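You operate a simulated robot arm through the tools that you are given. There is no shell and no other tool. Be economical: measure what you need, move in short steps, check, and stop when the job is done.

The job below is to be done with a simulated two-armed robot. You get a single attempt, and the scene is never put back.

## Task
Fit the control unit with a new black relay from the parts drawer marked Relays and switch on.
Fine: shut the drawer again; the unit's green lamp lights.

It is judged by the outcome, as a careful person would: the job done as asked, and still so three seconds after it is handed in. It fails if anything else is knocked over, pushed out of place, dropped, spilled or broken.

## Robot
Two 6-joint arms with two-finger parallel grippers on one trunk, on a base that drives. Base frame: it is fixed to the floor where the robot stands at the start and does not move with it; the origin is under the middle of the robot, x ahead of it, y to its left, z up; the surface under the hand at the start is at about z = 0.851. Readings come in m, rad, newtons and seconds.
The left shoulder is at the start at [0.07, 0.166, 1.422], the right one opposite. With the tool pointing down near the work surface each hand reaches from about 0.38 to 0.82 m from the robot's upright axis, wherever it stands, measured 20 degrees to its own side. Places, roughly: bench lead clip [0.4, -1.2, 0.9]; blue card (6x10x4 cm) [0.5, -0.4, 0.9]; blue lead plug [-2, 0.25, 0.25]; blue sensor [0.25, -1.5, 0.75]; check button [0.3, -0.3, 0.9]; clamp knob [0.4, -0.5, 0.9]; control unit [-2.2, 0.6, 0.2]; green relay [-2.25, 0.25, 0.25]; grey relay [0.5, -1.25, 0.75]; left cover post [-2.2, 0.3, 0.4]; orange card (6x10x4 cm) [0.5, -0.5, 0.9]; orange lead plug [0.5, -1.25, 1]; orange sensor [0.25, -1.5, 0.75]; rack switch [0.3, -0.1, 0.9]; right cover post [-2.2, 0.4, 0.4]; test button [0.3, -0.8, 0.9]. Payload 3.91 kg a hand.
The TCP of each hand is the grasp point between the finger pads, 0.03 m short of the fingertips. In the tool frame z runs along the fingers and y along their closing line. The gripper opens to 0.11 m. The fingers are 0.02 m wide and 0.01 m thick; the gripper's body (0.048 by 0.112 m) begins 0.055 m behind the TCP.
Orientation is told as [roll, pitch, yaw] about the base's x, y, z axes, in that order, counted from this pose: with the fingers straight down and closing along the base's y, the tool's x points along the base's -x, its y along +y and its z along -z.

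## Interface
- The arms move only by the tool move_arm. It takes "left_commands", "right_commands" or both (then of equal length, played together; a hand with none holds still); each is text: rows parted by semicolons, each of 7 numbers parted by spaces: the shift along the tool's x, y, z in cm, then the turn, a rotation vector about the tool's x, y, z in rad, then the opening in per cent of the stroke, from 0 (shut) to 100 (fully open). In form: dx dy dz ax ay az hand; .... A call has 1 to 10 rows; each row is the pose to reach, as a shift and turn from the pose commanded when the call began, along the tool's axes at that moment. Rows are played at 5 a second. More than 0.05 m and 0.15 rad between two rows, or a gripper value outside its range, and nothing of the call is played. Where a pose cannot be reached the arm comes as near as it can. A force on the tool above 40 N (or 10 N above the force at the start of the call, whichever is more), or a blocked arm, ends the call early, and 0.2 s more pass. Each finger travels about 0.108 m/s and halts on what it meets, pressing with about 32 N; the grip force reading is that of the motor and also rises with nothing between the fingers. The clock runs only during rows and for 0.2 s after the last one: add rows that repeat a pose to give the fingers time. It gives the time, the measured TCP pose, the force on the tool (base axes), the opening and the grip force at its end, in the units of the frame above (readings bear some noise), with the torque about the TCP (base axes, N m) and any sound that the robot's microphone picked up.
- Cameras (640 x 400 px; columns grow to the right, rows downward): "scene" is now at [0.1223, -0.0366, 1.6321]; the picture's right is [-0.42, -0.91, 0.00], its down [-0.67, 0.31, -0.67] and it looks along [0.61, -0.28, -0.74] (base axes); focal length 282 px, centre (320, 200). "left" rides on the left gripper at [0.077, -0.007, -0.114] in its tool frame; the picture's right is [0.09, 1.00, 0.00], its down [-0.80, 0.07, -0.59] and it looks along [-0.59, 0.05, 0.80] (tool axes); focal length 270 px, centre (320, 200). "right" rides on the right gripper at [0.077, 0.007, -0.114] in its tool frame; the picture's right is [-0.09, 1.00, 0.00], its down [-0.80, -0.07, -0.59] and it looks along [-0.59, -0.05, 0.80] (tool axes); focal length 270 px, centre (320, 200). There is no depth. A picture from a camera that has moved, and an enlarged one, comes with that camera's place and axes in the base frame and with its lens.
- camera(camera): a new picture of that camera. It takes no simulated time.
- slide_trunk(by): slides the trunk up (or, below 0, down) by that many m; the arms and the scene camera ride with it, the base frame stays. It gives what a move gives, with no picture.
- steer(legs): drives the robot by 1 to 6 legs, each [ahead, left, turn to the left] in m, m and rad, along the robot's own axes; the way and the turn of a leg run together, so that a leg with both is an arc; at most 1.5 m and 3.142 rad a leg. The arms and the cameras ride along, it lands a little off, and it stops where it bumps. It gives what a move gives.
- aim_head(pan, tilt): turns the head with the scene camera to pan (to the left, within 1.501 rad either way) and tilt (down, from -0.506 to 1.204), counted from straight ahead of the robot. It gives what a move gives.
- close_up(camera, box): a new picture of the part [left, top, right, bottom] of that camera's present view, enlarged. It takes no simulated time.
- hand_in(): hands the job in; it is judged then, once.

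Go step by step. Nothing tells you exact positions but the pictures and the camera data: compare them with the known pose of the tool, close in by small moves and look again before you grip or let go. The budget is 120 turns and 92 pictures, counting those below and the enlarged ones. Unless the task says otherwise, let go and move clear before handing in, and close with one line.

The tools are called after ">>>" by a JSON object that holds its "fn" and its "kwargs". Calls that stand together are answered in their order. move_arm: Moves the arms, as the interface text tells. Its arguments: {"type":"object","properties":{"left_commands":{"type":"string"},"right_commands":{"type":"string"}},"required":[]} The other tools are called the same way: slide_trunk (by) slides the trunk up or down; steer (legs) drives the base; aim_head (pan, tilt) turns the head that bears the scene camera; camera (camera) takes a picture; close_up (camera, box) takes an enlarged picture of a part of a camera's view; hand_in () hands the job in.

At the start:

```text
time: 0.0
left_tool_pos: [0.6901, 0.056, 0.9998]
left_orientation: [0.0, -0.001, 0.0]
left_contact_force: [-0.2, 0.1, -0.1]
left_torque: [0.05, 0.01, 0.0]
left_finger_gap: 0.1101
left_finger_force: 0.1
right_tool_pos: [0.4404, -0.3721, 1.3616]
right_orientation: [0.0, 0.001, 0.0]
right_contact_force: [0.0, 0.0, 1.3]
right_torque: [-0.01, 0.05, -0.03]
right_finger_gap: 0.11
right_finger_force: 0.0
trunk travel left (down, up): [-0.918, 0.022]
robot x, y, heading: [0.001, 0.005, -0.003]
head pan, tilt: [-0.436, 0.836]
```

scene: 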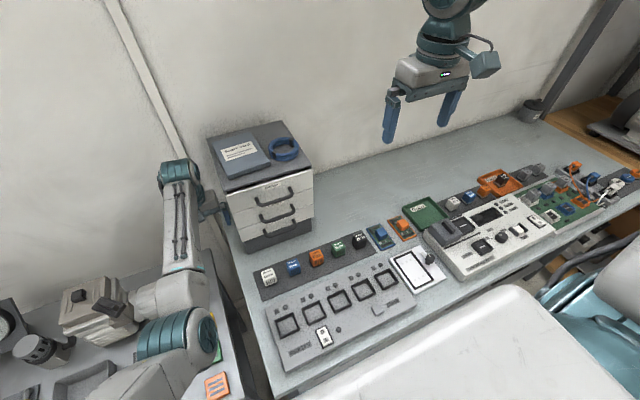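
right: 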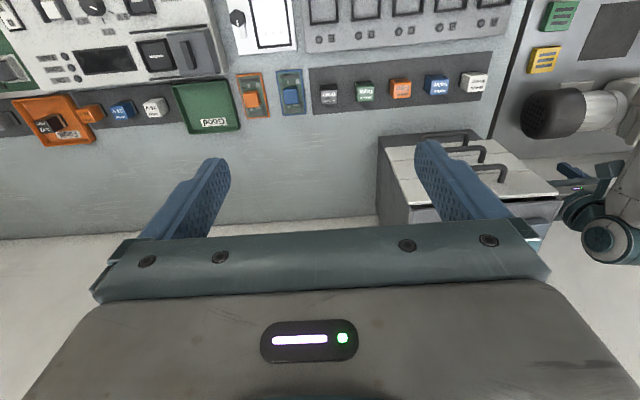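
left: 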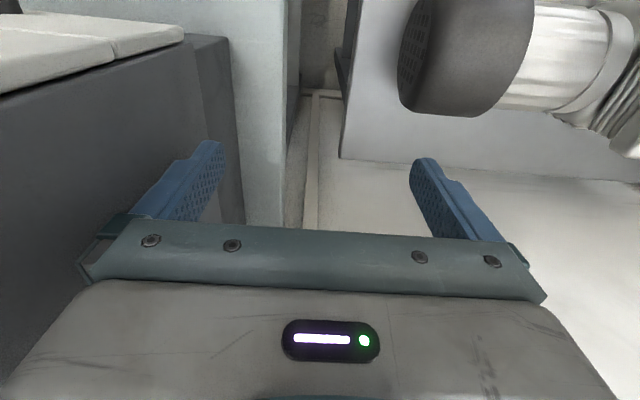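

I see a drawer cabinet on the bench ahead-left with three drawers, and the control unit should be behind me. First I look closely at the drawer labels.

>>> {"fn": "close_up", "kwargs": {"camera": "scene", "box": [190, 110, 350, 270]}}

>>> {"fn": "close_up", "kwargs": {"camera": "scene", "box": [240, 210, 480, 360]}}

```text
2.50 times, centred on (270, 190) of scene
camera zoom: at [0.1223, -0.0366, 1.6321], right [-0.42, -0.91, 0.0], down [-0.67, 0.31, -0.67], along [0.61, -0.28, -0.74], focal length 705 px, centre (445, 225)
```

zoom: 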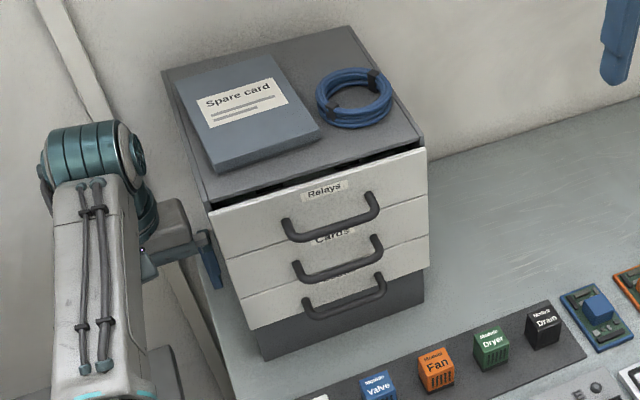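

```text
2.67 times, centred on (360, 285) of scene
camera zoom: at [0.1223, -0.0366, 1.6321], right [-0.42, -0.91, 0.0], down [-0.67, 0.31, -0.67], along [0.61, -0.28, -0.74], focal length 752 px, centre (213, -27)
```

zoom: 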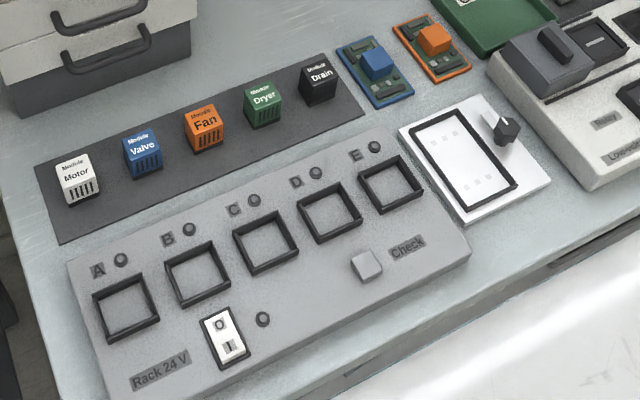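

The top drawer is "Relays"; I put its front at x≈0.64 (y −0.25…−0.02, z 1.065–1.135) and its handle bar at about [0.605, −0.134, 1.10]. I swing the right hand over there while turning it so that it closes along x.

>>> {"fn": "move_arm", "kwargs": {"right_commands": "-1.1 2.4 0.6 0 0 -0.145 100;-2.2 4.8 1.2 0 0 -0.29 100;-3.3 7.2 1.8 0 0 -0.435 100;-4.4 9.6 2.4 0 0 -0.58 100;-5.5 12 3 0 0 -0.725 100;-6.6 14.4 3.6 0 0 -0.87 100;-7.7 16.8 4.2 0 0 -1.015 100;-8.8 19.2 4.8 0 0 -1.16 100;-9.9 21.6 5.4 0 0 -1.305 100;-11 23.8 6 0 0 -1.45 100"}}

>>> {"fn": "aim_head", "kwargs": {"pan": -0.25, "tilt": 0.85}}

>>> {"fn": "camera", "kwargs": {"camera": "scene"}}

>>> {"fn": "camera", "kwargs": {"camera": "right"}}

```text
time: 2.2
left_tool_pos: [0.6917, 0.0568, 0.9984]
left_orientation: [-0.001, 0.002, 0.0]
left_contact_force: [0.7, 0.2, 0.3]
left_torque: [0.0, 0.01, 0.0]
left_finger_gap: 0.1101
left_finger_force: 0.0
right_tool_pos: [0.4432, -0.3616, 1.2834]
right_orientation: [0.001, -0.004, 1.453]
right_contact_force: [0.3, 0.2, -0.9]
right_torque: [0.0, -0.01, 0.0]
right_finger_gap: 0.1101
right_finger_force: 0.1
right hand out of reach, approached as far as the arm can: row 1, 2, 3, 4, 5, 6, 7, 8, 9, 10
trunk travel left (down, up): [-0.918, 0.022]
robot x, y, heading: [0.0013, 0.0022, -0.0]
head pan, tilt: [-0.436, 0.836]
```

```text
time: 2.9
left_tool_pos: [0.69, 0.056, 0.9998]
left_orientation: [0.002, 0.0, 0.001]
left_contact_force: [0.1, -0.3, -0.3]
left_torque: [-0.02, 0.01, 0.0]
left_finger_gap: 0.11
left_finger_force: 0.0
right_tool_pos: [0.4416, -0.3604, 1.2837]
right_orientation: [-0.001, -0.001, 1.449]
right_contact_force: [-0.9, -0.1, -0.3]
right_torque: [0.01, -0.01, -0.01]
right_finger_gap: 0.1101
right_finger_force: 0.0
trunk travel left (down, up): [-0.918, 0.022]
robot x, y, heading: [0.0018, 0.0037, -0.003]
head pan, tilt: [-0.25, 0.85]
```

```text
86 pictures are left
camera scene: at [0.1269, -0.0228, 1.631], right [-0.25, -0.97, 0.0], down [-0.73, 0.19, -0.66], along [0.64, -0.16, -0.75], focal length 282 px, centre (320, 200)
```

scene: 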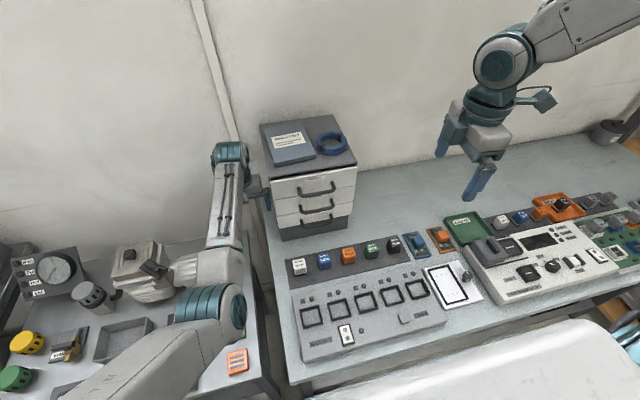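

```text
85 pictures are left
camera right: at [0.427, -0.4375, 1.399], right [-0.98, 0.21, 0.0], down [0.17, 0.79, 0.6], along [0.12, 0.58, -0.8], focal length 270 px, centre (320, 200)
```

right: 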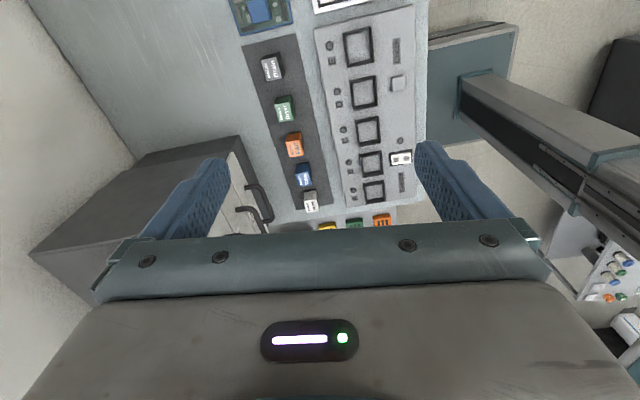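

The right hand turned but could not reach so high and inward; it hovers at [0.44, −0.36, 1.28]. I test how it moves when lowered.

>>> {"fn": "move_arm", "kwargs": {"right_commands": "0 0 4 0 0 0 100;0 0 8 0 0 0 100;0 0 8 0 0 0 100"}}

```text
time: 3.7
left_tool_pos: [0.6884, 0.057, 1.0003]
left_orientation: [0.0, -0.001, 0.0]
left_contact_force: [-0.2, 0.0, 0.0]
left_torque: [-0.03, 0.0, -0.02]
left_finger_gap: 0.1099
left_finger_force: 0.1
right_tool_pos: [0.4356, -0.3563, 1.2088]
right_orientation: [-0.001, -0.002, 1.451]
right_contact_force: [0.2, 0.6, 0.5]
right_torque: [-0.02, 0.0, 0.0]
right_finger_gap: 0.11
right_finger_force: 0.1
trunk travel left (down, up): [-0.918, 0.022]
robot x, y, heading: [0.0047, 0.0005, 0.002]
head pan, tilt: [-0.25, 0.85]
```

It obeys from here. I go inward at z≈1.2 to just in front of the handle.

>>> {"fn": "move_arm", "kwargs": {"right_commands": "-4 -1.3 0 0 0 -0.02 100;-8 -2.6 0 0 0 -0.04 100;-12 -3.9 0 0 0 -0.06 100;-16 -5.2 0 0 0 -0.08 100;-20 -6.5 0 0 0 -0.1 100;-23.3 -7.7 0 0 0 -0.12 100;-23.3 -7.7 0 0 0 -0.12 100"}}

>>> {"fn": "camera", "kwargs": {"camera": "scene"}}

```text
time: 5.3
left_tool_pos: [0.6903, 0.0568, 0.999]
left_orientation: [0.0, 0.001, -0.001]
left_contact_force: [1.0, 0.2, 0.0]
left_torque: [0.0, -0.04, -0.03]
left_finger_gap: 0.11
left_finger_force: 0.2
right_tool_pos: [0.4233, -0.3486, 1.2135]
right_orientation: [-0.001, -0.001, 1.571]
right_contact_force: [-1.0, 0.2, -0.6]
right_torque: [-0.02, 0.02, 0.01]
right_finger_gap: 0.11
right_finger_force: 0.2
right hand out of reach, approached as far as the arm can: row 1, 2, 3, 4, 5, 6, 7
trunk travel left (down, up): [-0.918, 0.022]
robot x, y, heading: [0.0007, -0.0045, 0.004]
head pan, tilt: [-0.25, 0.85]
```

```text
84 pictures are left
camera scene: at [0.127, -0.0229, 1.631], right [-0.25, -0.97, 0.0], down [-0.73, 0.19, -0.66], along [0.64, -0.16, -0.75], focal length 282 px, centre (320, 200)
```

scene: 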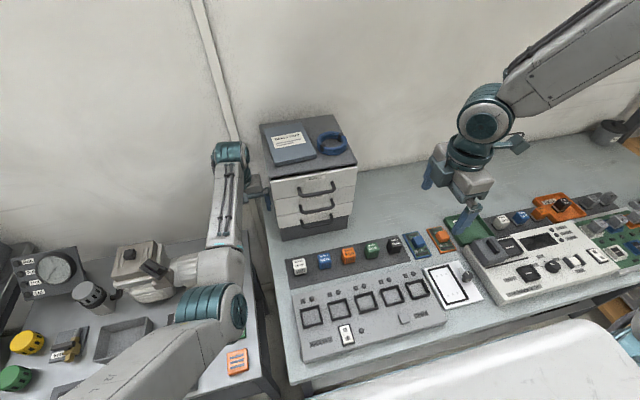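

The right arm won't go inward from here. I probe its reach with straight forward movement before deciding how to place the base.

>>> {"fn": "move_arm", "kwargs": {"right_commands": "0 -4 0 0 0 0 100;0 -8 0 0 0 0 100;0 -12 0 0 0 0 100;0 -12 0 0 0 0 100"}}

>>> {"fn": "move_arm", "kwargs": {"right_commands": "0 0 4 0 0 0 100;0 0 8 0 0 0 100;0 0 11 0 0 0 100;-4 0 11 0 0 0 100;-8 0 11 0 0 0 100;-8 0 11 0 0 0 100"}}

```text
time: 6.3
left_tool_pos: [0.6878, 0.0572, 0.9992]
left_orientation: [0.0, -0.001, -0.001]
left_contact_force: [-0.1, 0.4, -0.6]
left_torque: [-0.04, 0.01, -0.02]
left_finger_gap: 0.1101
left_finger_force: 0.1
right_tool_pos: [0.5024, -0.3989, 1.2182]
right_orientation: [0.0, 0.001, 1.571]
right_contact_force: [0.2, 0.7, 0.2]
right_torque: [0.0, 0.0, -0.03]
right_finger_gap: 0.1101
right_finger_force: 0.0
right hand out of reach, approached as far as the arm can: row 1, 2, 3, 4
trunk travel left (down, up): [-0.918, 0.022]
robot x, y, heading: [-0.0021, 0.0004, -0.0]
head pan, tilt: [-0.25, 0.85]
```

```text
time: 7.7
left_tool_pos: [0.6915, 0.0563, 0.999]
left_orientation: [0.0, 0.0, 0.001]
left_contact_force: [0.9, -0.2, 0.0]
left_torque: [0.01, -0.03, 0.0]
left_finger_gap: 0.1102
left_finger_force: 0.2
right_tool_pos: [0.4663, -0.3833, 1.118]
right_orientation: [0.0, -0.001, 1.57]
right_contact_force: [0.7, -0.2, -0.6]
right_torque: [0.01, 0.0, 0.01]
right_finger_gap: 0.1098
right_finger_force: 0.0
right hand out of reach, approached as far as the arm can: row 2, 3, 4, 5, 6
trunk travel left (down, up): [-0.918, 0.022]
robot x, y, heading: [0.0004, 0.0032, 0.001]
head pan, tilt: [-0.25, 0.85]
```

The right arm seems limited inward at this height. The left hand must come up from beside the cabinet anyway, so I raise it straight up and see how it reaches.

>>> {"fn": "move_arm", "kwargs": {"left_commands": "0 0 -4 0 0 0 100;0 0 -8 0 0 0 100;0 0 -12 0 0 0 100;0 0 -16 0 0 0 100;0 0 -20 0 0 0 100;0 0 -24 0 0 0 100;0 0 -24 0 0 0 100"}}

>>> {"fn": "camera", "kwargs": {"camera": "scene"}}

```text
time: 9.3
left_tool_pos: [0.7508, 0.0351, 1.2072]
left_orientation: [-0.001, 0.002, 0.002]
left_contact_force: [-0.5, -0.3, -0.4]
left_torque: [0.01, 0.02, -0.01]
left_finger_gap: 0.1098
left_finger_force: 0.1
left hand out of reach, approached as far as the arm can: row 3, 4, 5, 6, 7
right_tool_pos: [0.4665, -0.3848, 1.1197]
right_orientation: [-0.002, -0.001, 1.571]
right_contact_force: [1.7, -0.3, 0.9]
right_torque: [0.01, 0.0, 0.01]
right_finger_gap: 0.1102
right_finger_force: 0.0
trunk travel left (down, up): [-0.918, 0.022]
robot x, y, heading: [0.0003, -0.0008, 0.002]
head pan, tilt: [-0.25, 0.85]
```

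```text
83 pictures are left
camera scene: at [0.1262, -0.0236, 1.6311], right [-0.25, -0.97, 0.0], down [-0.73, 0.19, -0.66], along [0.64, -0.16, -0.75], focal length 282 px, centre (320, 200)
```

scene: 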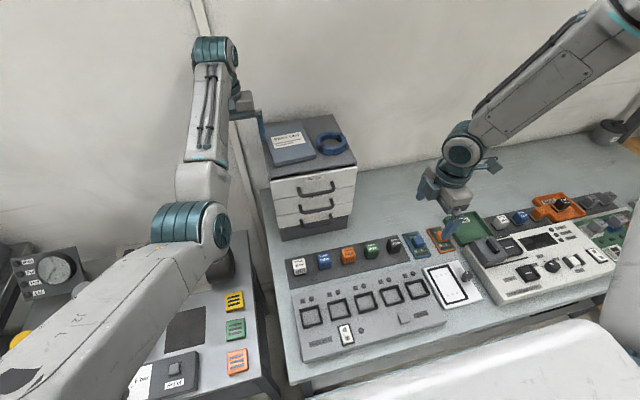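

Raising pushes the left hand outward, so it works up here only at a radius near 0.7 m. My plan is to back the base away, turn the left hand 90°, place the base so the handle lies about 0.7 m ahead-left, grip it and pull by driving back.

>>> {"fn": "steer", "kwargs": {"legs": [[-0.3, 0, 0]]}}

>>> {"fn": "move_arm", "kwargs": {"left_commands": "0 0 0.8 0 0 0.145 100;0 0 1.6 0 0 0.29 100;0 0 2.4 0 0 0.435 100;0 0 3.2 0 0 0.58 100;0 0 4 0 0 0.725 100;0 0 4.8 0 0 0.87 100;0 0 5 0 0 1.015 100;0 0 5 0 0 1.16 100;0 0 5 0 0 1.305 100;0 0 5 0 0 1.45 100"}}

>>> {"fn": "camera", "kwargs": {"camera": "scene"}}

```text
time: 11.4
left_tool_pos: [0.4525, 0.0424, 1.2042]
left_orientation: [0.001, 0.001, 0.01]
left_contact_force: [-0.1, 0.2, 0.2]
left_torque: [0.02, 0.01, 0.0]
left_finger_gap: 0.1099
left_finger_force: 0.0
right_tool_pos: [0.1722, -0.3805, 1.118]
right_orientation: [0.002, 0.0, 1.579]
right_contact_force: [0.0, 0.2, -0.2]
right_torque: [0.02, 0.03, -0.03]
right_finger_gap: 0.11
right_finger_force: 0.0
trunk travel left (down, up): [-0.918, 0.022]
robot x, y, heading: [-0.3059, 0.001, 0.01]
head pan, tilt: [-0.25, 0.85]
```

```text
time: 13.6
left_tool_pos: [0.4497, 0.043, 1.1549]
left_orientation: [-0.001, 0.0, -1.443]
left_contact_force: [0.9, 0.0, 0.3]
left_torque: [0.01, 0.04, 0.05]
left_finger_gap: 0.1101
left_finger_force: 0.1
right_tool_pos: [0.1702, -0.3811, 1.1198]
right_orientation: [-0.002, 0.0, 1.579]
right_contact_force: [-0.2, -0.3, 0.4]
right_torque: [0.03, 0.01, -0.01]
right_finger_gap: 0.1102
right_finger_force: 0.1
trunk travel left (down, up): [-0.918, 0.022]
robot x, y, heading: [-0.2993, -0.0005, 0.009]
head pan, tilt: [-0.25, 0.85]
```

```text
82 pictures are left
camera scene: at [-0.1732, -0.0229, 1.6311], right [-0.24, -0.97, 0.0], down [-0.73, 0.18, -0.66], along [0.64, -0.16, -0.75], focal length 282 px, centre (320, 200)
```

scene: 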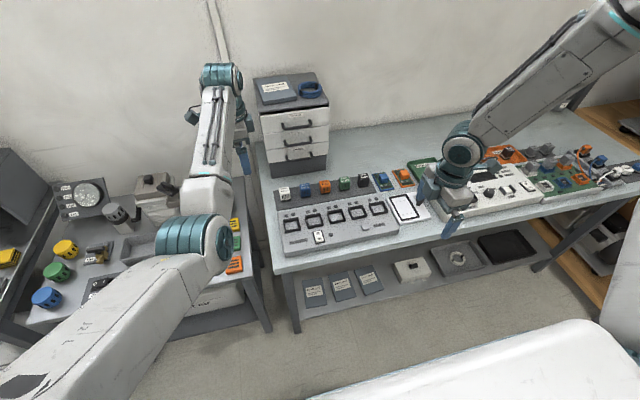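

The left hand turned to yaw −1.44 without trouble. I shift the base right so the hand lines up with the handle, finish the turn and narrow the fingers, then look.

>>> {"fn": "steer", "kwargs": {"legs": [[0, -0.172, -0.009]]}}

>>> {"fn": "move_arm", "kwargs": {"left_commands": "0 0 -1.5 0 0 0.06 60;0 0 -3.5 0 0 0.118 35;0 0 -3.5 0 0 0.118 35;0 0 -3.5 0 0 0.118 35"}}

>>> {"fn": "aim_head", "kwargs": {"pan": 0.08, "tilt": 0.65}}

>>> {"fn": "close_up", "kwargs": {"camera": "scene", "box": [220, 120, 420, 245]}}

>>> {"fn": "camera", "kwargs": {"camera": "left"}}

```text
time: 15.0
left_tool_pos: [0.4532, -0.1297, 1.155]
left_orientation: [-0.001, -0.002, -1.449]
left_contact_force: [-0.3, 0.8, -0.1]
left_torque: [0.0, 0.01, 0.0]
left_finger_gap: 0.1098
left_finger_force: 0.0
right_tool_pos: [0.1672, -0.5507, 1.1208]
right_orientation: [0.0, 0.003, 1.571]
right_contact_force: [0.6, 0.0, 0.4]
right_torque: [-0.07, 0.03, 0.04]
right_finger_gap: 0.1098
right_finger_force: 0.0
trunk travel left (down, up): [-0.918, 0.022]
robot x, y, heading: [-0.2983, -0.1696, -0.002]
head pan, tilt: [-0.25, 0.85]
```

```text
time: 16.0
left_tool_pos: [0.4514, -0.135, 1.1913]
left_orientation: [0.0, -0.001, -1.567]
left_contact_force: [0.9, -0.1, -0.3]
left_torque: [-0.01, -0.03, 0.02]
left_finger_gap: 0.0383
left_finger_force: 0.1
right_tool_pos: [0.1675, -0.5543, 1.1184]
right_orientation: [0.0, -0.001, 1.57]
right_contact_force: [-0.1, 0.1, 0.7]
right_torque: [0.0, -0.01, -0.02]
right_finger_gap: 0.1101
right_finger_force: 0.0
trunk travel left (down, up): [-0.918, 0.022]
robot x, y, heading: [-0.2972, -0.1705, 0.001]
head pan, tilt: [-0.25, 0.85]
```

```text
time: 16.9
left_tool_pos: [0.4515, -0.1339, 1.1899]
left_orientation: [0.0, -0.002, -1.568]
left_contact_force: [0.1, 0.2, 0.4]
left_torque: [0.02, 0.01, -0.06]
left_finger_gap: 0.0383
left_finger_force: 0.0
right_tool_pos: [0.1673, -0.5538, 1.12]
right_orientation: [0.001, -0.001, 1.571]
right_contact_force: [0.2, -0.9, 1.3]
right_torque: [0.0, -0.02, 0.06]
right_finger_gap: 0.1098
right_finger_force: 0.0
trunk travel left (down, up): [-0.918, 0.022]
robot x, y, heading: [-0.3006, -0.1685, 0.003]
head pan, tilt: [0.08, 0.649]
```

```text
3.20 times, centred on (320, 182) of scene
camera zoom: at [-0.1616, -0.1665, 1.6476], right [0.08, -1.0, 0.0], down [-0.6, -0.05, -0.8], along [0.79, 0.06, -0.61], focal length 902 px, centre (320, 256)
```

zoom: 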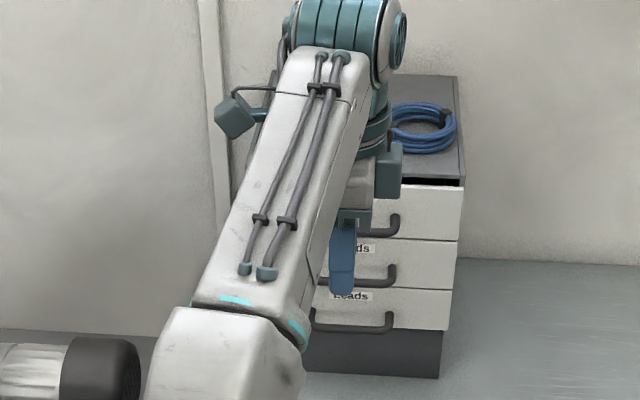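

```text
80 pictures are left
camera left: at [0.445, -0.0569, 1.3066], right [1.0, 0.09, 0.0], down [0.07, -0.8, 0.59], along [0.05, -0.59, -0.8], focal length 270 px, centre (320, 200)
```

left: 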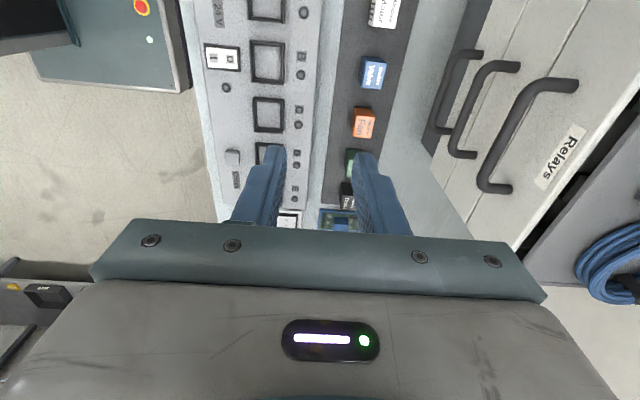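

From the hand camera the bar's middle works out at about [0.601, −0.134, 1.10] and the drawer front at x≈0.637, leaving a 3 cm gap. I drive forward so the hand stands above the bar, then check.

>>> {"fn": "steer", "kwargs": {"legs": [[0.15, 0, 0]]}}

>>> {"fn": "camera", "kwargs": {"camera": "left"}}

```text
time: 18.2
left_tool_pos: [0.6014, -0.1365, 1.1937]
left_orientation: [0.005, 0.0, -1.57]
left_contact_force: [-0.7, -0.1, -0.2]
left_torque: [0.01, -0.03, 0.02]
left_finger_gap: 0.0382
left_finger_force: 0.1
right_tool_pos: [0.3154, -0.5571, 1.1209]
right_orientation: [-0.003, 0.001, 1.565]
right_contact_force: [-0.7, 0.3, -0.5]
right_torque: [0.01, -0.07, 0.0]
right_finger_gap: 0.1103
right_finger_force: 0.0
trunk travel left (down, up): [-0.918, 0.022]
robot x, y, heading: [-0.1464, -0.1681, -0.005]
head pan, tilt: [0.08, 0.649]
```

```text
79 pictures are left
camera left: at [0.5948, -0.0607, 1.3089], right [1.0, 0.09, 0.0], down [0.07, -0.8, 0.59], along [0.05, -0.59, -0.8], focal length 270 px, centre (320, 200)
```

left: 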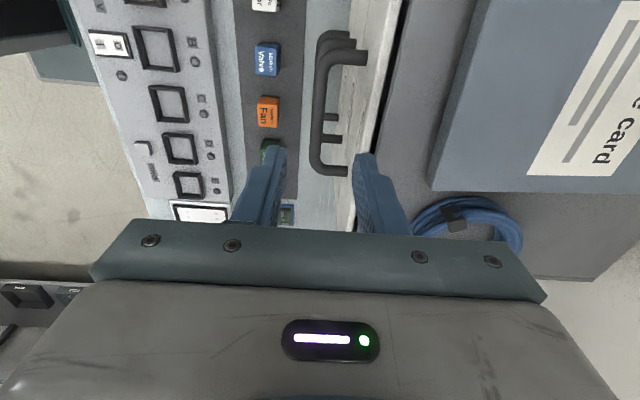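

The hand is centred over the bar, but the gap behind it looks nearer to 2.5 cm, so I narrow to 27 % and lower carefully.

>>> {"fn": "move_arm", "kwargs": {"left_commands": "0 0 0 0 0 0 26;0 0 0 0 0 0 26;0 0 2 0 0 0 26;0 0 4 0 0 0 26;0 0 6 0 0 0 26;0 0 7.7 0 0 0 26;0 0 7.7 0 0 0 26"}}

>>> {"fn": "camera", "kwargs": {"camera": "left"}}

```text
time: 19.6
left_tool_pos: [0.6042, -0.1375, 1.1385]
left_orientation: [0.024, -0.002, -1.571]
left_contact_force: [-8.7, 1.2, 13.9]
left_torque: [0.16, -0.38, 0.18]
left_finger_gap: 0.0249
left_finger_force: 0.0
right_tool_pos: [0.3149, -0.5562, 1.121]
right_orientation: [-0.003, 0.0, 1.564]
right_contact_force: [-0.2, 0.1, -0.5]
right_torque: [-0.03, 0.02, 0.0]
right_finger_gap: 0.11
right_finger_force: 0.1
trunk travel left (down, up): [-0.918, 0.022]
robot x, y, heading: [-0.1464, -0.1729, -0.0]
head pan, tilt: [0.08, 0.649]
stopped in row 6 (left hand): the force on the tool passed its limit at 46 N (the readings are from after the stop); the commanded pose is now the measured one
```

```text
78 pictures are left
camera left: at [0.5943, -0.0604, 1.2543], right [1.0, 0.09, 0.02], down [0.06, -0.8, 0.6], along [0.07, -0.59, -0.8], focal length 270 px, centre (320, 200)
```

left: 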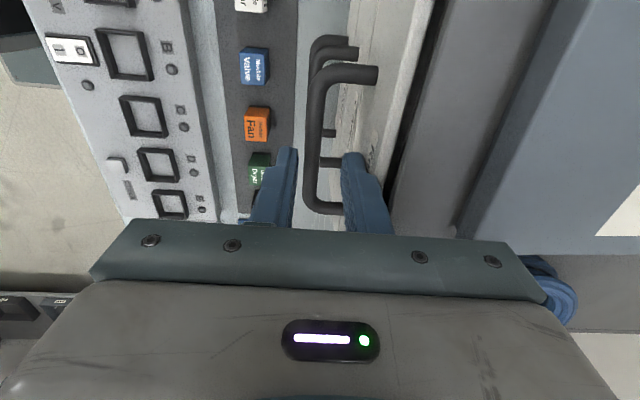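

Something stopped the descent at about 46 N with the tips near z 1.108. I look closely at the contact.

>>> {"fn": "close_up", "kwargs": {"camera": "left", "box": [230, 20, 470, 240]}}

```text
1.82 times, centred on (350, 130) of left
camera zoom: at [0.5943, -0.0604, 1.2543], right [1.0, 0.09, 0.02], down [0.06, -0.8, 0.6], along [0.07, -0.59, -0.8], focal length 491 px, centre (266, 327)
```

zoom: 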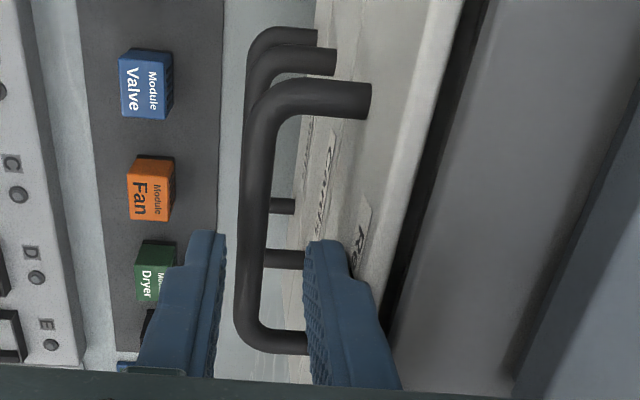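

The far finger was rubbing the drawer face (outer edge at x≈0.630). I lift, shift 6 mm back towards me, straighten, and lower again.

>>> {"fn": "move_arm", "kwargs": {"left_commands": "0 0 -1 0 -0.01 0 25;0 -0.6 -1.5 0 -0.024 0 25;0 -0.6 0 0 -0.024 0 25;0 -0.6 1.5 0 -0.024 0 25;0 -0.6 2.7 0 -0.024 0 25;0 -0.6 2.7 0 -0.024 0 25"}}

>>> {"fn": "close_up", "kwargs": {"camera": "left", "box": [230, 20, 470, 240]}}

```text
time: 21.0
left_tool_pos: [0.6008, -0.1385, 1.1064]
left_orientation: [0.019, -0.025, -1.569]
left_contact_force: [-1.7, 0.3, 0.2]
left_torque: [-0.04, 0.02, -0.03]
left_finger_gap: 0.0269
left_finger_force: 0.1
right_tool_pos: [0.3187, -0.5554, 1.1198]
right_orientation: [-0.002, 0.002, 1.565]
right_contact_force: [-0.1, -0.2, 0.7]
right_torque: [-0.03, 0.03, 0.01]
right_finger_gap: 0.1101
right_finger_force: 0.0
trunk travel left (down, up): [-0.918, 0.022]
robot x, y, heading: [-0.1478, -0.1694, -0.004]
head pan, tilt: [0.08, 0.649]
```

```text
1.82 times, centred on (350, 130) of left
camera zoom: at [0.5927, -0.0583, 1.2194], right [1.0, 0.09, 0.02], down [0.06, -0.79, 0.62], along [0.07, -0.61, -0.79], focal length 491 px, centre (266, 327)
```

zoom: 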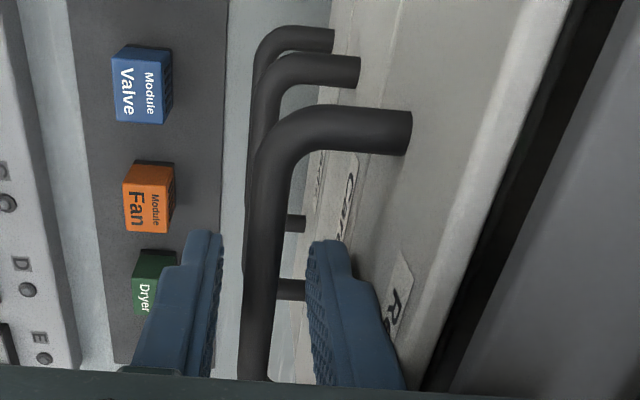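

The bar now stands between the fingers. I grip it and pull gently by driving the base back.

>>> {"fn": "move_arm", "kwargs": {"left_commands": "0 0 0 0 0 0 12;0 0 0 0 0 0 4;0 0 0 0 0 0 4;0 0 0 0 0 0 4"}}

>>> {"fn": "steer", "kwargs": {"legs": [[-0.1, 0, 0]]}}

>>> {"fn": "camera", "kwargs": {"camera": "left"}}

```text
time: 22.0
left_tool_pos: [0.6003, -0.1383, 1.1067]
left_orientation: [0.018, -0.023, -1.572]
left_contact_force: [-6.2, -0.9, -4.6]
left_torque: [-0.17, 0.02, 0.84]
left_finger_gap: 0.0099
left_finger_force: 45.1
right_tool_pos: [0.3174, -0.5559, 1.1192]
right_orientation: [-0.003, 0.0, 1.567]
right_contact_force: [-0.3, 0.0, -0.1]
right_torque: [-0.02, -0.01, 0.0]
right_finger_gap: 0.1102
right_finger_force: 0.0
trunk travel left (down, up): [-0.918, 0.022]
robot x, y, heading: [-0.1463, -0.1673, -0.005]
head pan, tilt: [0.08, 0.649]
```

```text
time: 23.1
left_tool_pos: [0.502, -0.1394, 1.1052]
left_orientation: [0.018, -0.025, -1.57]
left_contact_force: [1.1, -5.8, -5.5]
left_torque: [-0.59, -0.13, 0.84]
left_finger_gap: 0.0099
left_finger_force: 44.8
right_tool_pos: [0.22, -0.5555, 1.1184]
right_orientation: [0.001, -0.002, 1.566]
right_contact_force: [-0.1, 0.4, -1.2]
right_torque: [0.0, -0.04, -0.01]
right_finger_gap: 0.1103
right_finger_force: 0.1
trunk travel left (down, up): [-0.918, 0.022]
robot x, y, heading: [-0.2492, -0.1733, -0.004]
head pan, tilt: [0.08, 0.649]
```

```text
75 pictures are left
camera left: at [0.4936, -0.0582, 1.2191], right [1.0, 0.09, 0.02], down [0.06, -0.79, 0.62], along [0.07, -0.61, -0.79], focal length 270 px, centre (320, 200)
```

left: 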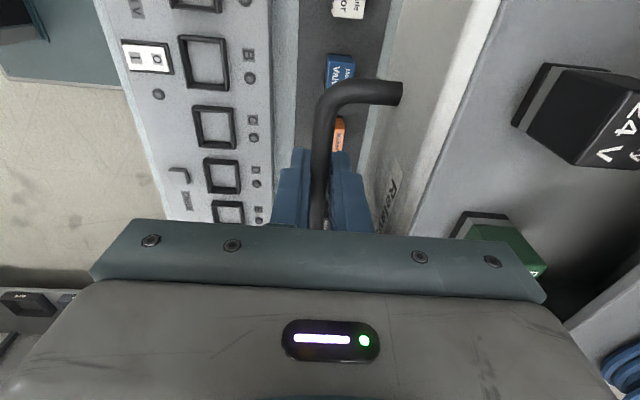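

The drawer came out 10 cm and shows a black 24 V relay on the left and a green one on the right. I pull a further 6 cm for access.

>>> {"fn": "steer", "kwargs": {"legs": [[-0.06, 0, 0]]}}

>>> {"fn": "move_arm", "kwargs": {"left_commands": "0 0 0 0 0 0 20;0 0 0 0 0 0 25;0 0 -3 0 0 0 25;0 0 -6 0 0 0 25;0 0 -9 0 0 0 25;0 0 -9 0 0 0 25"}}

>>> {"fn": "camera", "kwargs": {"camera": "left"}}

>>> {"fn": "camera", "kwargs": {"camera": "scene"}}

```text
time: 24.2
left_tool_pos: [0.4459, -0.1384, 1.1066]
left_orientation: [0.036, -0.026, -1.568]
left_contact_force: [-0.5, -0.9, 3.3]
left_torque: [0.29, 0.04, 0.65]
left_finger_gap: 0.01
left_finger_force: 45.3
right_tool_pos: [0.1577, -0.5562, 1.1206]
right_orientation: [-0.001, -0.001, 1.565]
right_contact_force: [-0.6, 0.8, 0.6]
right_torque: [0.02, 0.01, 0.0]
right_finger_gap: 0.11
right_finger_force: 0.1
trunk travel left (down, up): [-0.918, 0.022]
robot x, y, heading: [-0.305, -0.1731, -0.002]
head pan, tilt: [0.08, 0.649]
stopped in leg 1: the force on the tool passed its limit at 100 N (the readings are from after the stop); the commanded pose is now the measured one
```

```text
time: 25.6
left_tool_pos: [0.4423, -0.1342, 1.1953]
left_orientation: [0.034, -0.027, -1.57]
left_contact_force: [-0.5, -0.4, 0.1]
left_torque: [0.01, 0.03, -0.03]
left_finger_gap: 0.0277
left_finger_force: 0.0
right_tool_pos: [0.1599, -0.5553, 1.1197]
right_orientation: [0.001, -0.001, 1.566]
right_contact_force: [-0.3, 0.0, 0.1]
right_torque: [0.03, 0.01, -0.01]
right_finger_gap: 0.11
right_finger_force: 0.1
trunk travel left (down, up): [-0.918, 0.022]
robot x, y, heading: [-0.307, -0.172, -0.004]
head pan, tilt: [0.08, 0.649]
```

```text
74 pictures are left
camera left: at [0.4318, -0.054, 1.3071], right [1.0, 0.09, 0.03], down [0.05, -0.78, 0.62], along [0.08, -0.61, -0.79], focal length 270 px, centre (320, 200)
```

left: 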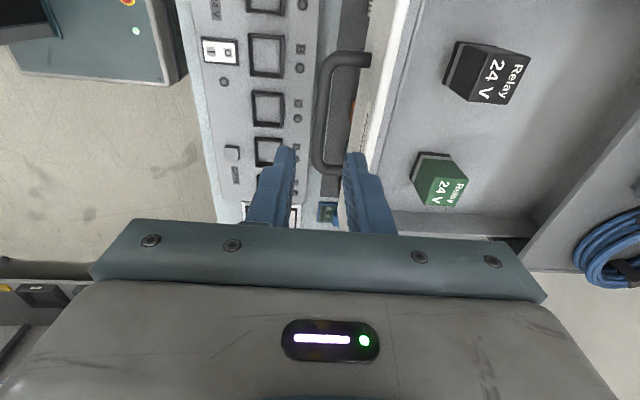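

```text
73 pictures are left
camera scene: at [-0.1672, -0.1671, 1.6477], right [0.08, -1.0, 0.0], down [-0.6, -0.05, -0.8], along [0.79, 0.06, -0.6], focal length 282 px, centre (320, 200)
```

scene: 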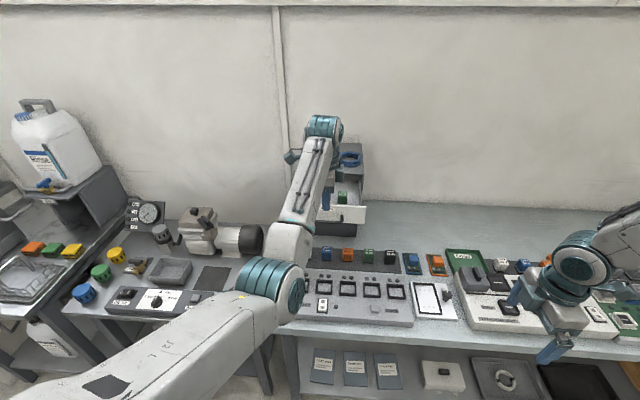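

The drawer reached its stop after ~15 cm; the black relay lies far left in it. I zoom in on the relay.

>>> {"fn": "close_up", "kwargs": {"camera": "left", "box": [380, 10, 560, 120]}}

```text
3.56 times, centred on (470, 65) of left
camera zoom: at [0.4318, -0.054, 1.3071], right [1.0, 0.09, 0.03], down [0.05, -0.78, 0.62], along [0.08, -0.61, -0.79], focal length 961 px, centre (-213, 680)
```

zoom: 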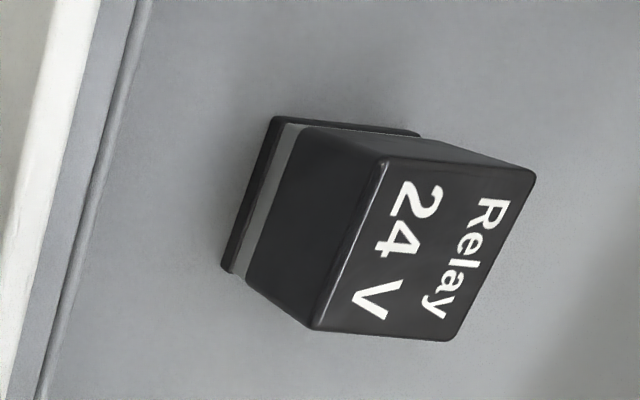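

The relay stands upright, about 3×3×4.3 cm, centre ≈[0.565, −0.0925], top z≈1.113, aligned with the axes. I drive the hand above it, open and straighten the tool, then check.

>>> {"fn": "steer", "kwargs": {"legs": [[0.123, 0.042, 0]]}}

>>> {"fn": "move_arm", "kwargs": {"left_commands": "0 0 0 0.034 0.027 0 50;0 0 0 0.034 0.027 0 58;0 0 0 0.034 0.027 0 58"}}

>>> {"fn": "camera", "kwargs": {"camera": "left"}}

```text
time: 26.9
left_tool_pos: [0.5638, -0.0968, 1.1959]
left_orientation: [0.037, -0.026, -1.571]
left_contact_force: [-0.1, -0.4, 0.2]
left_torque: [0.02, -0.03, -0.01]
left_finger_gap: 0.0274
left_finger_force: 0.0
right_tool_pos: [0.2796, -0.5175, 1.1211]
right_orientation: [-0.005, -0.001, 1.563]
right_contact_force: [-0.5, -0.5, 1.1]
right_torque: [0.0, -0.05, 0.02]
right_finger_gap: 0.11
right_finger_force: 0.1
trunk travel left (down, up): [-0.918, 0.022]
robot x, y, heading: [-0.1778, -0.1297, -0.008]
head pan, tilt: [0.08, 0.649]
```

```text
time: 27.7
left_tool_pos: [0.5673, -0.0951, 1.1929]
left_orientation: [0.0, 0.001, -1.57]
left_contact_force: [1.1, 0.0, -0.4]
left_torque: [0.06, 0.02, 0.02]
left_finger_gap: 0.0639
left_finger_force: 0.1
right_tool_pos: [0.2833, -0.515, 1.1206]
right_orientation: [-0.001, 0.001, 1.565]
right_contact_force: [-0.2, 0.4, -0.2]
right_torque: [0.02, 0.0, 0.01]
right_finger_gap: 0.1101
right_finger_force: 0.1
trunk travel left (down, up): [-0.918, 0.022]
robot x, y, heading: [-0.1815, -0.1268, -0.005]
head pan, tilt: [0.08, 0.649]
```

```text
71 pictures are left
camera left: at [0.5607, -0.0177, 1.3084], right [1.0, 0.09, 0.0], down [0.07, -0.8, 0.6], along [0.05, -0.59, -0.8], focal length 270 px, centre (320, 200)
```

left: 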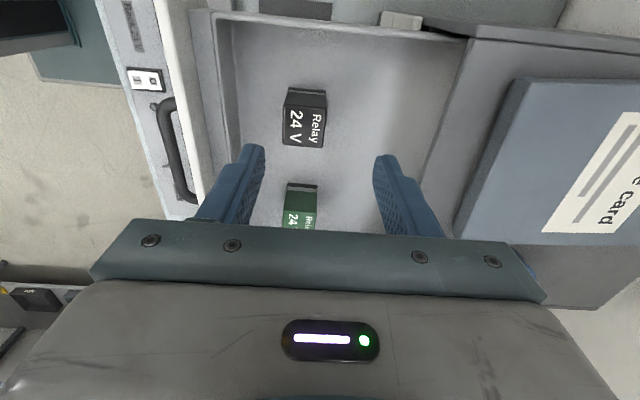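

The relay now appears about 1 cm left of the finger centre. I zoom to fix its place better.

>>> {"fn": "close_up", "kwargs": {"camera": "left", "box": [230, 70, 390, 170]}}

```text
4.00 times, centred on (310, 120) of left
camera zoom: at [0.5607, -0.0177, 1.3084], right [1.0, 0.09, 0.0], down [0.07, -0.8, 0.6], along [0.05, -0.59, -0.8], focal length 1081 px, centre (360, 520)
```

zoom: 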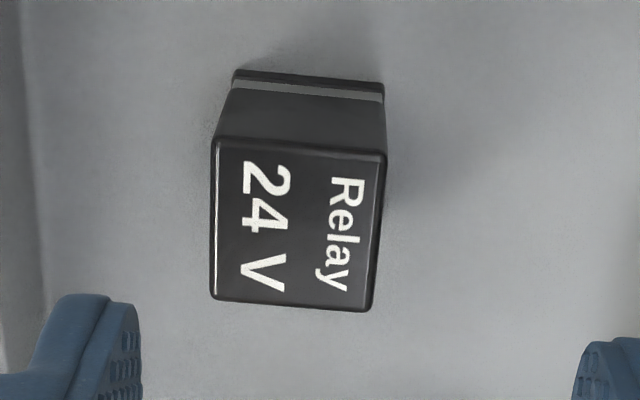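

Refined: relay centre [0.555, −0.0925], top z≈1.119, base ≈1.076. I shift over it and go down around it.

>>> {"fn": "move_arm", "kwargs": {"left_commands": "0.2 -1.2 0 0 0 0 58;0.25 -1.2 2 0 0 0 58;0.25 -1.2 4 0 0 0 58;0.25 -1.2 4 0 0 0 58"}}

>>> {"fn": "camera", "kwargs": {"camera": "left"}}

```text
time: 28.7
left_tool_pos: [0.5543, -0.0941, 1.1538]
left_orientation: [0.001, -0.001, -1.571]
left_contact_force: [-0.3, 0.4, -0.2]
left_torque: [0.02, -0.01, 0.05]
left_finger_gap: 0.064
left_finger_force: 0.0
left hand out of reach, approached as far as the arm can: row 1
right_tool_pos: [0.2825, -0.5163, 1.1196]
right_orientation: [0.0, -0.002, 1.564]
right_contact_force: [-0.4, -0.1, -0.4]
right_torque: [0.01, -0.02, 0.01]
right_finger_gap: 0.1099
right_finger_force: 0.0
trunk travel left (down, up): [-0.918, 0.022]
robot x, y, heading: [-0.1768, -0.1284, -0.01]
head pan, tilt: [0.08, 0.649]
```

```text
69 pictures are left
camera left: at [0.5478, -0.0159, 1.2686], right [1.0, 0.09, 0.0], down [0.07, -0.8, 0.59], along [0.05, -0.59, -0.8], focal length 270 px, centre (320, 200)
```

left: 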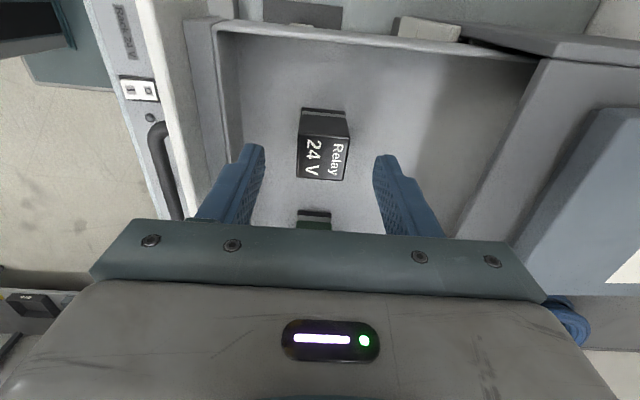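

Well centred. I lower to z≈1.125 and close.

>>> {"fn": "move_arm", "kwargs": {"left_commands": "0 0.1 1.5 0 0 0 58;0 0.1 2.9 0 0 0 58;0 0.1 2.9 0 0 0 40;0 0.1 2.9 0 0 0 22;0 0.1 2.9 0 0 0 15;0 0.1 2.9 0 0 0 15"}}

>>> {"fn": "camera", "kwargs": {"camera": "left"}}

```text
time: 30.1
left_tool_pos: [0.5548, -0.0913, 1.1261]
left_orientation: [0.002, 0.0, -1.572]
left_contact_force: [0.1, 0.7, 0.0]
left_torque: [0.02, 0.0, -0.02]
left_finger_gap: 0.0295
left_finger_force: 31.8
right_tool_pos: [0.2816, -0.5151, 1.1194]
right_orientation: [0.0, -0.003, 1.564]
right_contact_force: [-0.3, 0.0, 0.7]
right_torque: [0.0, 0.0, -0.01]
right_finger_gap: 0.11
right_finger_force: 0.1
trunk travel left (down, up): [-0.918, 0.022]
robot x, y, heading: [-0.1805, -0.1312, -0.007]
head pan, tilt: [0.08, 0.649]
```

```text
68 pictures are left
camera left: at [0.5489, -0.0142, 1.2412], right [1.0, 0.09, 0.0], down [0.07, -0.8, 0.59], along [0.05, -0.59, -0.8], focal length 270 px, centre (320, 200)
```

left: 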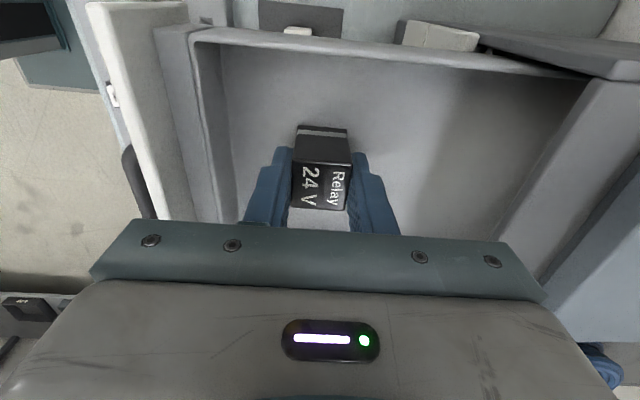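

The relay is gripped firmly (29.5 mm). I lift it clear with arm and trunk, then back off over the drawer front.

>>> {"fn": "move_arm", "kwargs": {"left_commands": "0 0 -2 0 0 0 15;0 0 -4 0 0 0 15;0 0 -6 0 0 0 15;0 0 -6.5 0 0 0 15;0 0 -6.5 0 0 0 15"}}

>>> {"fn": "slide_trunk", "kwargs": {"by": 0.02}}

>>> {"fn": "camera", "kwargs": {"camera": "left"}}

```text
time: 31.3
left_tool_pos: [0.5609, -0.0954, 1.1877]
left_orientation: [0.001, 0.001, -1.57]
left_contact_force: [-0.3, -0.7, 0.1]
left_torque: [-0.02, -0.01, -0.02]
left_finger_gap: 0.0292
left_finger_force: 31.9
left hand out of reach, approached as far as the arm can: row 3, 4, 5
right_tool_pos: [0.2831, -0.5156, 1.1205]
right_orientation: [0.0, -0.001, 1.564]
right_contact_force: [-0.1, -0.8, 0.8]
right_torque: [-0.03, -0.03, 0.03]
right_finger_gap: 0.1101
right_finger_force: 0.1
trunk travel left (down, up): [-0.918, 0.022]
robot x, y, heading: [-0.1833, -0.1299, -0.005]
head pan, tilt: [0.08, 0.649]
```

```text
time: 32.0
left_tool_pos: [0.5602, -0.0949, 1.2076]
left_orientation: [0.004, 0.001, -1.57]
left_contact_force: [0.0, -0.5, -0.4]
left_torque: [0.03, 0.0, -0.03]
left_finger_gap: 0.0294
left_finger_force: 31.9
right_tool_pos: [0.2822, -0.5145, 1.1398]
right_orientation: [-0.002, -0.002, 1.564]
right_contact_force: [0.2, -0.1, -0.1]
right_torque: [0.02, -0.03, 0.0]
right_finger_gap: 0.1101
right_finger_force: 0.1
trunk travel left (down, up): [-0.938, 0.002]
robot x, y, heading: [-0.1824, -0.1248, -0.003]
head pan, tilt: [0.08, 0.649]
```

```text
67 pictures are left
camera left: at [0.5537, -0.0176, 1.3232], right [1.0, 0.09, 0.0], down [0.07, -0.8, 0.6], along [0.06, -0.59, -0.8], focal length 270 px, centre (320, 200)
```

left: 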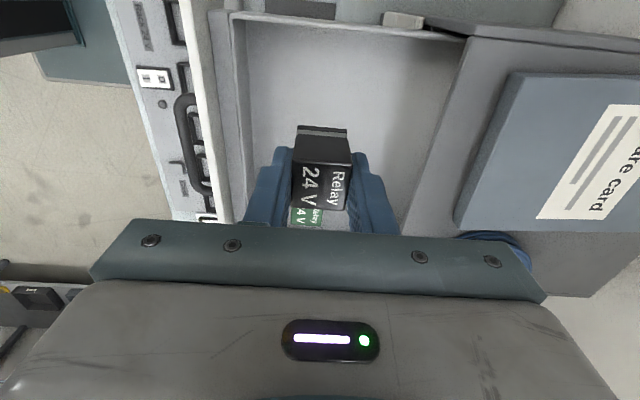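

The relay hangs clear (bottom ≈1.158). I back off 0.21 m, shift 3.5 cm left, and lower the hand so its rigid body can push the drawer front beside the handle.

>>> {"fn": "steer", "kwargs": {"legs": [[-0.21, 0, 0], [0, 0.035, 0]]}}

>>> {"fn": "move_arm", "kwargs": {"left_commands": "0 0 4 0 0 0 15;0 0 8 0 0 0 15;0 0 12 0 0 0 15;0 0 15.2 0 0 0 15;0 0 15.2 0 0 0 15"}}

>>> {"fn": "camera", "kwargs": {"camera": "left"}}

>>> {"fn": "camera", "kwargs": {"camera": "scene"}}

```text
time: 34.1
left_tool_pos: [0.3475, -0.0706, 1.209]
left_orientation: [0.003, 0.006, -1.574]
left_contact_force: [-0.1, -0.9, -1.0]
left_torque: [0.08, -0.02, 0.01]
left_finger_gap: 0.0292
left_finger_force: 32.1
right_tool_pos: [0.0679, -0.4884, 1.1363]
right_orientation: [-0.002, -0.01, 1.562]
right_contact_force: [1.0, -1.1, -0.3]
right_torque: [0.02, 0.02, 0.01]
right_finger_gap: 0.1097
right_finger_force: 0.2
trunk travel left (down, up): [-0.938, 0.002]
robot x, y, heading: [-0.3931, -0.0945, -0.005]
head pan, tilt: [0.08, 0.649]
```

```text
time: 35.3
left_tool_pos: [0.3496, -0.0631, 1.057]
left_orientation: [0.004, -0.002, -1.572]
left_contact_force: [0.1, 1.2, -0.8]
left_torque: [0.0, -0.02, -0.01]
left_finger_gap: 0.0292
left_finger_force: 32.4
right_tool_pos: [0.0665, -0.4808, 1.14]
right_orientation: [-0.002, 0.0, 1.562]
right_contact_force: [-1.0, -0.4, 0.3]
right_torque: [0.01, -0.01, 0.01]
right_finger_gap: 0.1102
right_finger_force: 0.2
trunk travel left (down, up): [-0.938, 0.002]
robot x, y, heading: [-0.3938, -0.0926, -0.008]
head pan, tilt: [0.08, 0.649]
```

```text
66 pictures are left
camera left: at [0.3421, 0.0144, 1.1723], right [1.0, 0.09, 0.0], down [0.07, -0.8, 0.6], along [0.05, -0.59, -0.8], focal length 270 px, centre (320, 200)
```

left: 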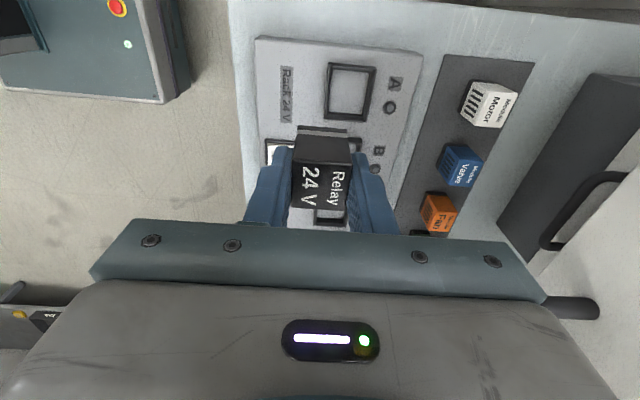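

```text
65 pictures are left
camera scene: at [-0.2579, -0.0902, 1.6678], right [0.07, -1.0, 0.0], down [-0.6, -0.04, -0.8], along [0.79, 0.06, -0.6], focal length 282 px, centre (320, 200)
```

scene: 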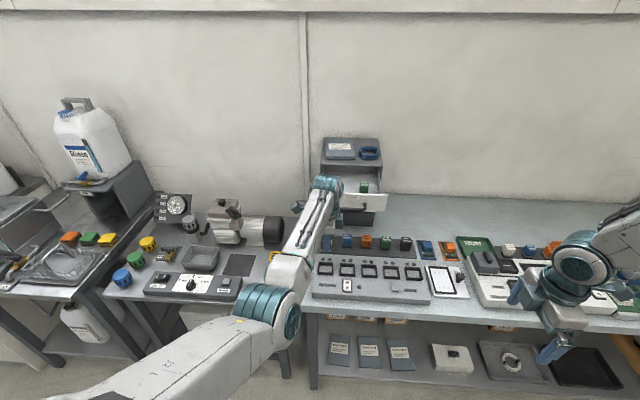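

The body would pass close to the handle's left leg (y≈−0.09), so I shift 1.2 cm left by the arm, then drive forward to push.

>>> {"fn": "move_arm", "kwargs": {"left_commands": "1.2 0 0 0 0 0 15;1.2 0 0 0 0 0 15"}}

>>> {"fn": "steer", "kwargs": {"legs": [[0.15, 0, 0.003]]}}

>>> {"fn": "camera", "kwargs": {"camera": "left"}}

>>> {"fn": "close_up", "kwargs": {"camera": "scene", "box": [240, 100, 440, 225]}}

```text
time: 35.9
left_tool_pos: [0.3489, -0.0504, 1.0542]
left_orientation: [0.0, -0.003, -1.573]
left_contact_force: [-1.4, 0.0, -0.3]
left_torque: [0.0, -0.01, -0.01]
left_finger_gap: 0.0292
left_finger_force: 32.3
right_tool_pos: [0.0683, -0.4801, 1.14]
right_orientation: [0.001, -0.001, 1.562]
right_contact_force: [0.6, -0.1, 0.0]
right_torque: [0.04, 0.0, -0.02]
right_finger_gap: 0.1101
right_finger_force: 0.1
trunk travel left (down, up): [-0.938, 0.002]
robot x, y, heading: [-0.395, -0.0908, -0.005]
head pan, tilt: [0.08, 0.649]
```

```text
time: 37.3
left_tool_pos: [0.4959, -0.0518, 1.0571]
left_orientation: [0.006, 0.0, -1.574]
left_contact_force: [0.4, 0.2, 0.0]
left_torque: [0.0, -0.03, -0.04]
left_finger_gap: 0.0293
left_finger_force: 31.9
right_tool_pos: [0.2152, -0.4816, 1.1414]
right_orientation: [-0.002, -0.002, 1.56]
right_contact_force: [-0.5, 0.0, 0.0]
right_torque: [0.05, -0.03, -0.01]
right_finger_gap: 0.1099
right_finger_force: 0.0
trunk travel left (down, up): [-0.938, 0.002]
robot x, y, heading: [-0.2447, -0.095, -0.007]
head pan, tilt: [0.08, 0.649]
```

```text
64 pictures are left
camera left: at [0.4891, 0.0252, 1.1722], right [1.0, 0.09, 0.01], down [0.07, -0.8, 0.6], along [0.06, -0.59, -0.8], focal length 270 px, centre (320, 200)
```

left: 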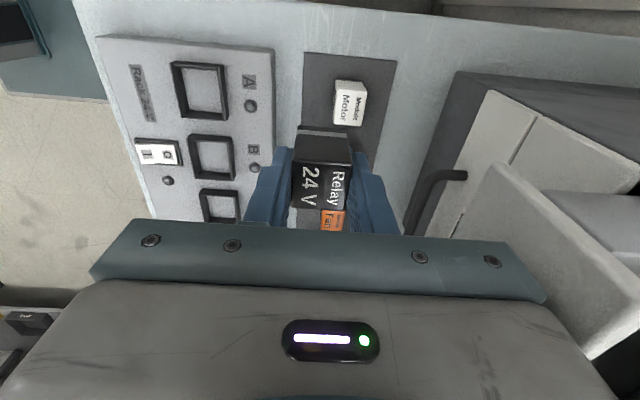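

```text
3.20 times, centred on (340, 162) of scene
camera zoom: at [-0.1119, -0.0922, 1.6682], right [0.07, -1.0, 0.0], down [-0.6, -0.04, -0.8], along [0.8, 0.06, -0.6], focal length 902 px, centre (256, 320)
```

zoom: 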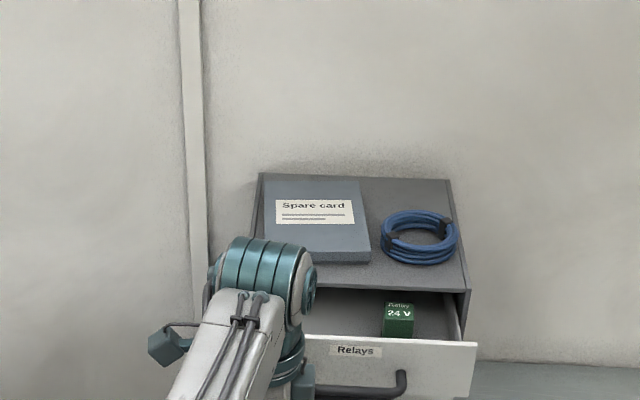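

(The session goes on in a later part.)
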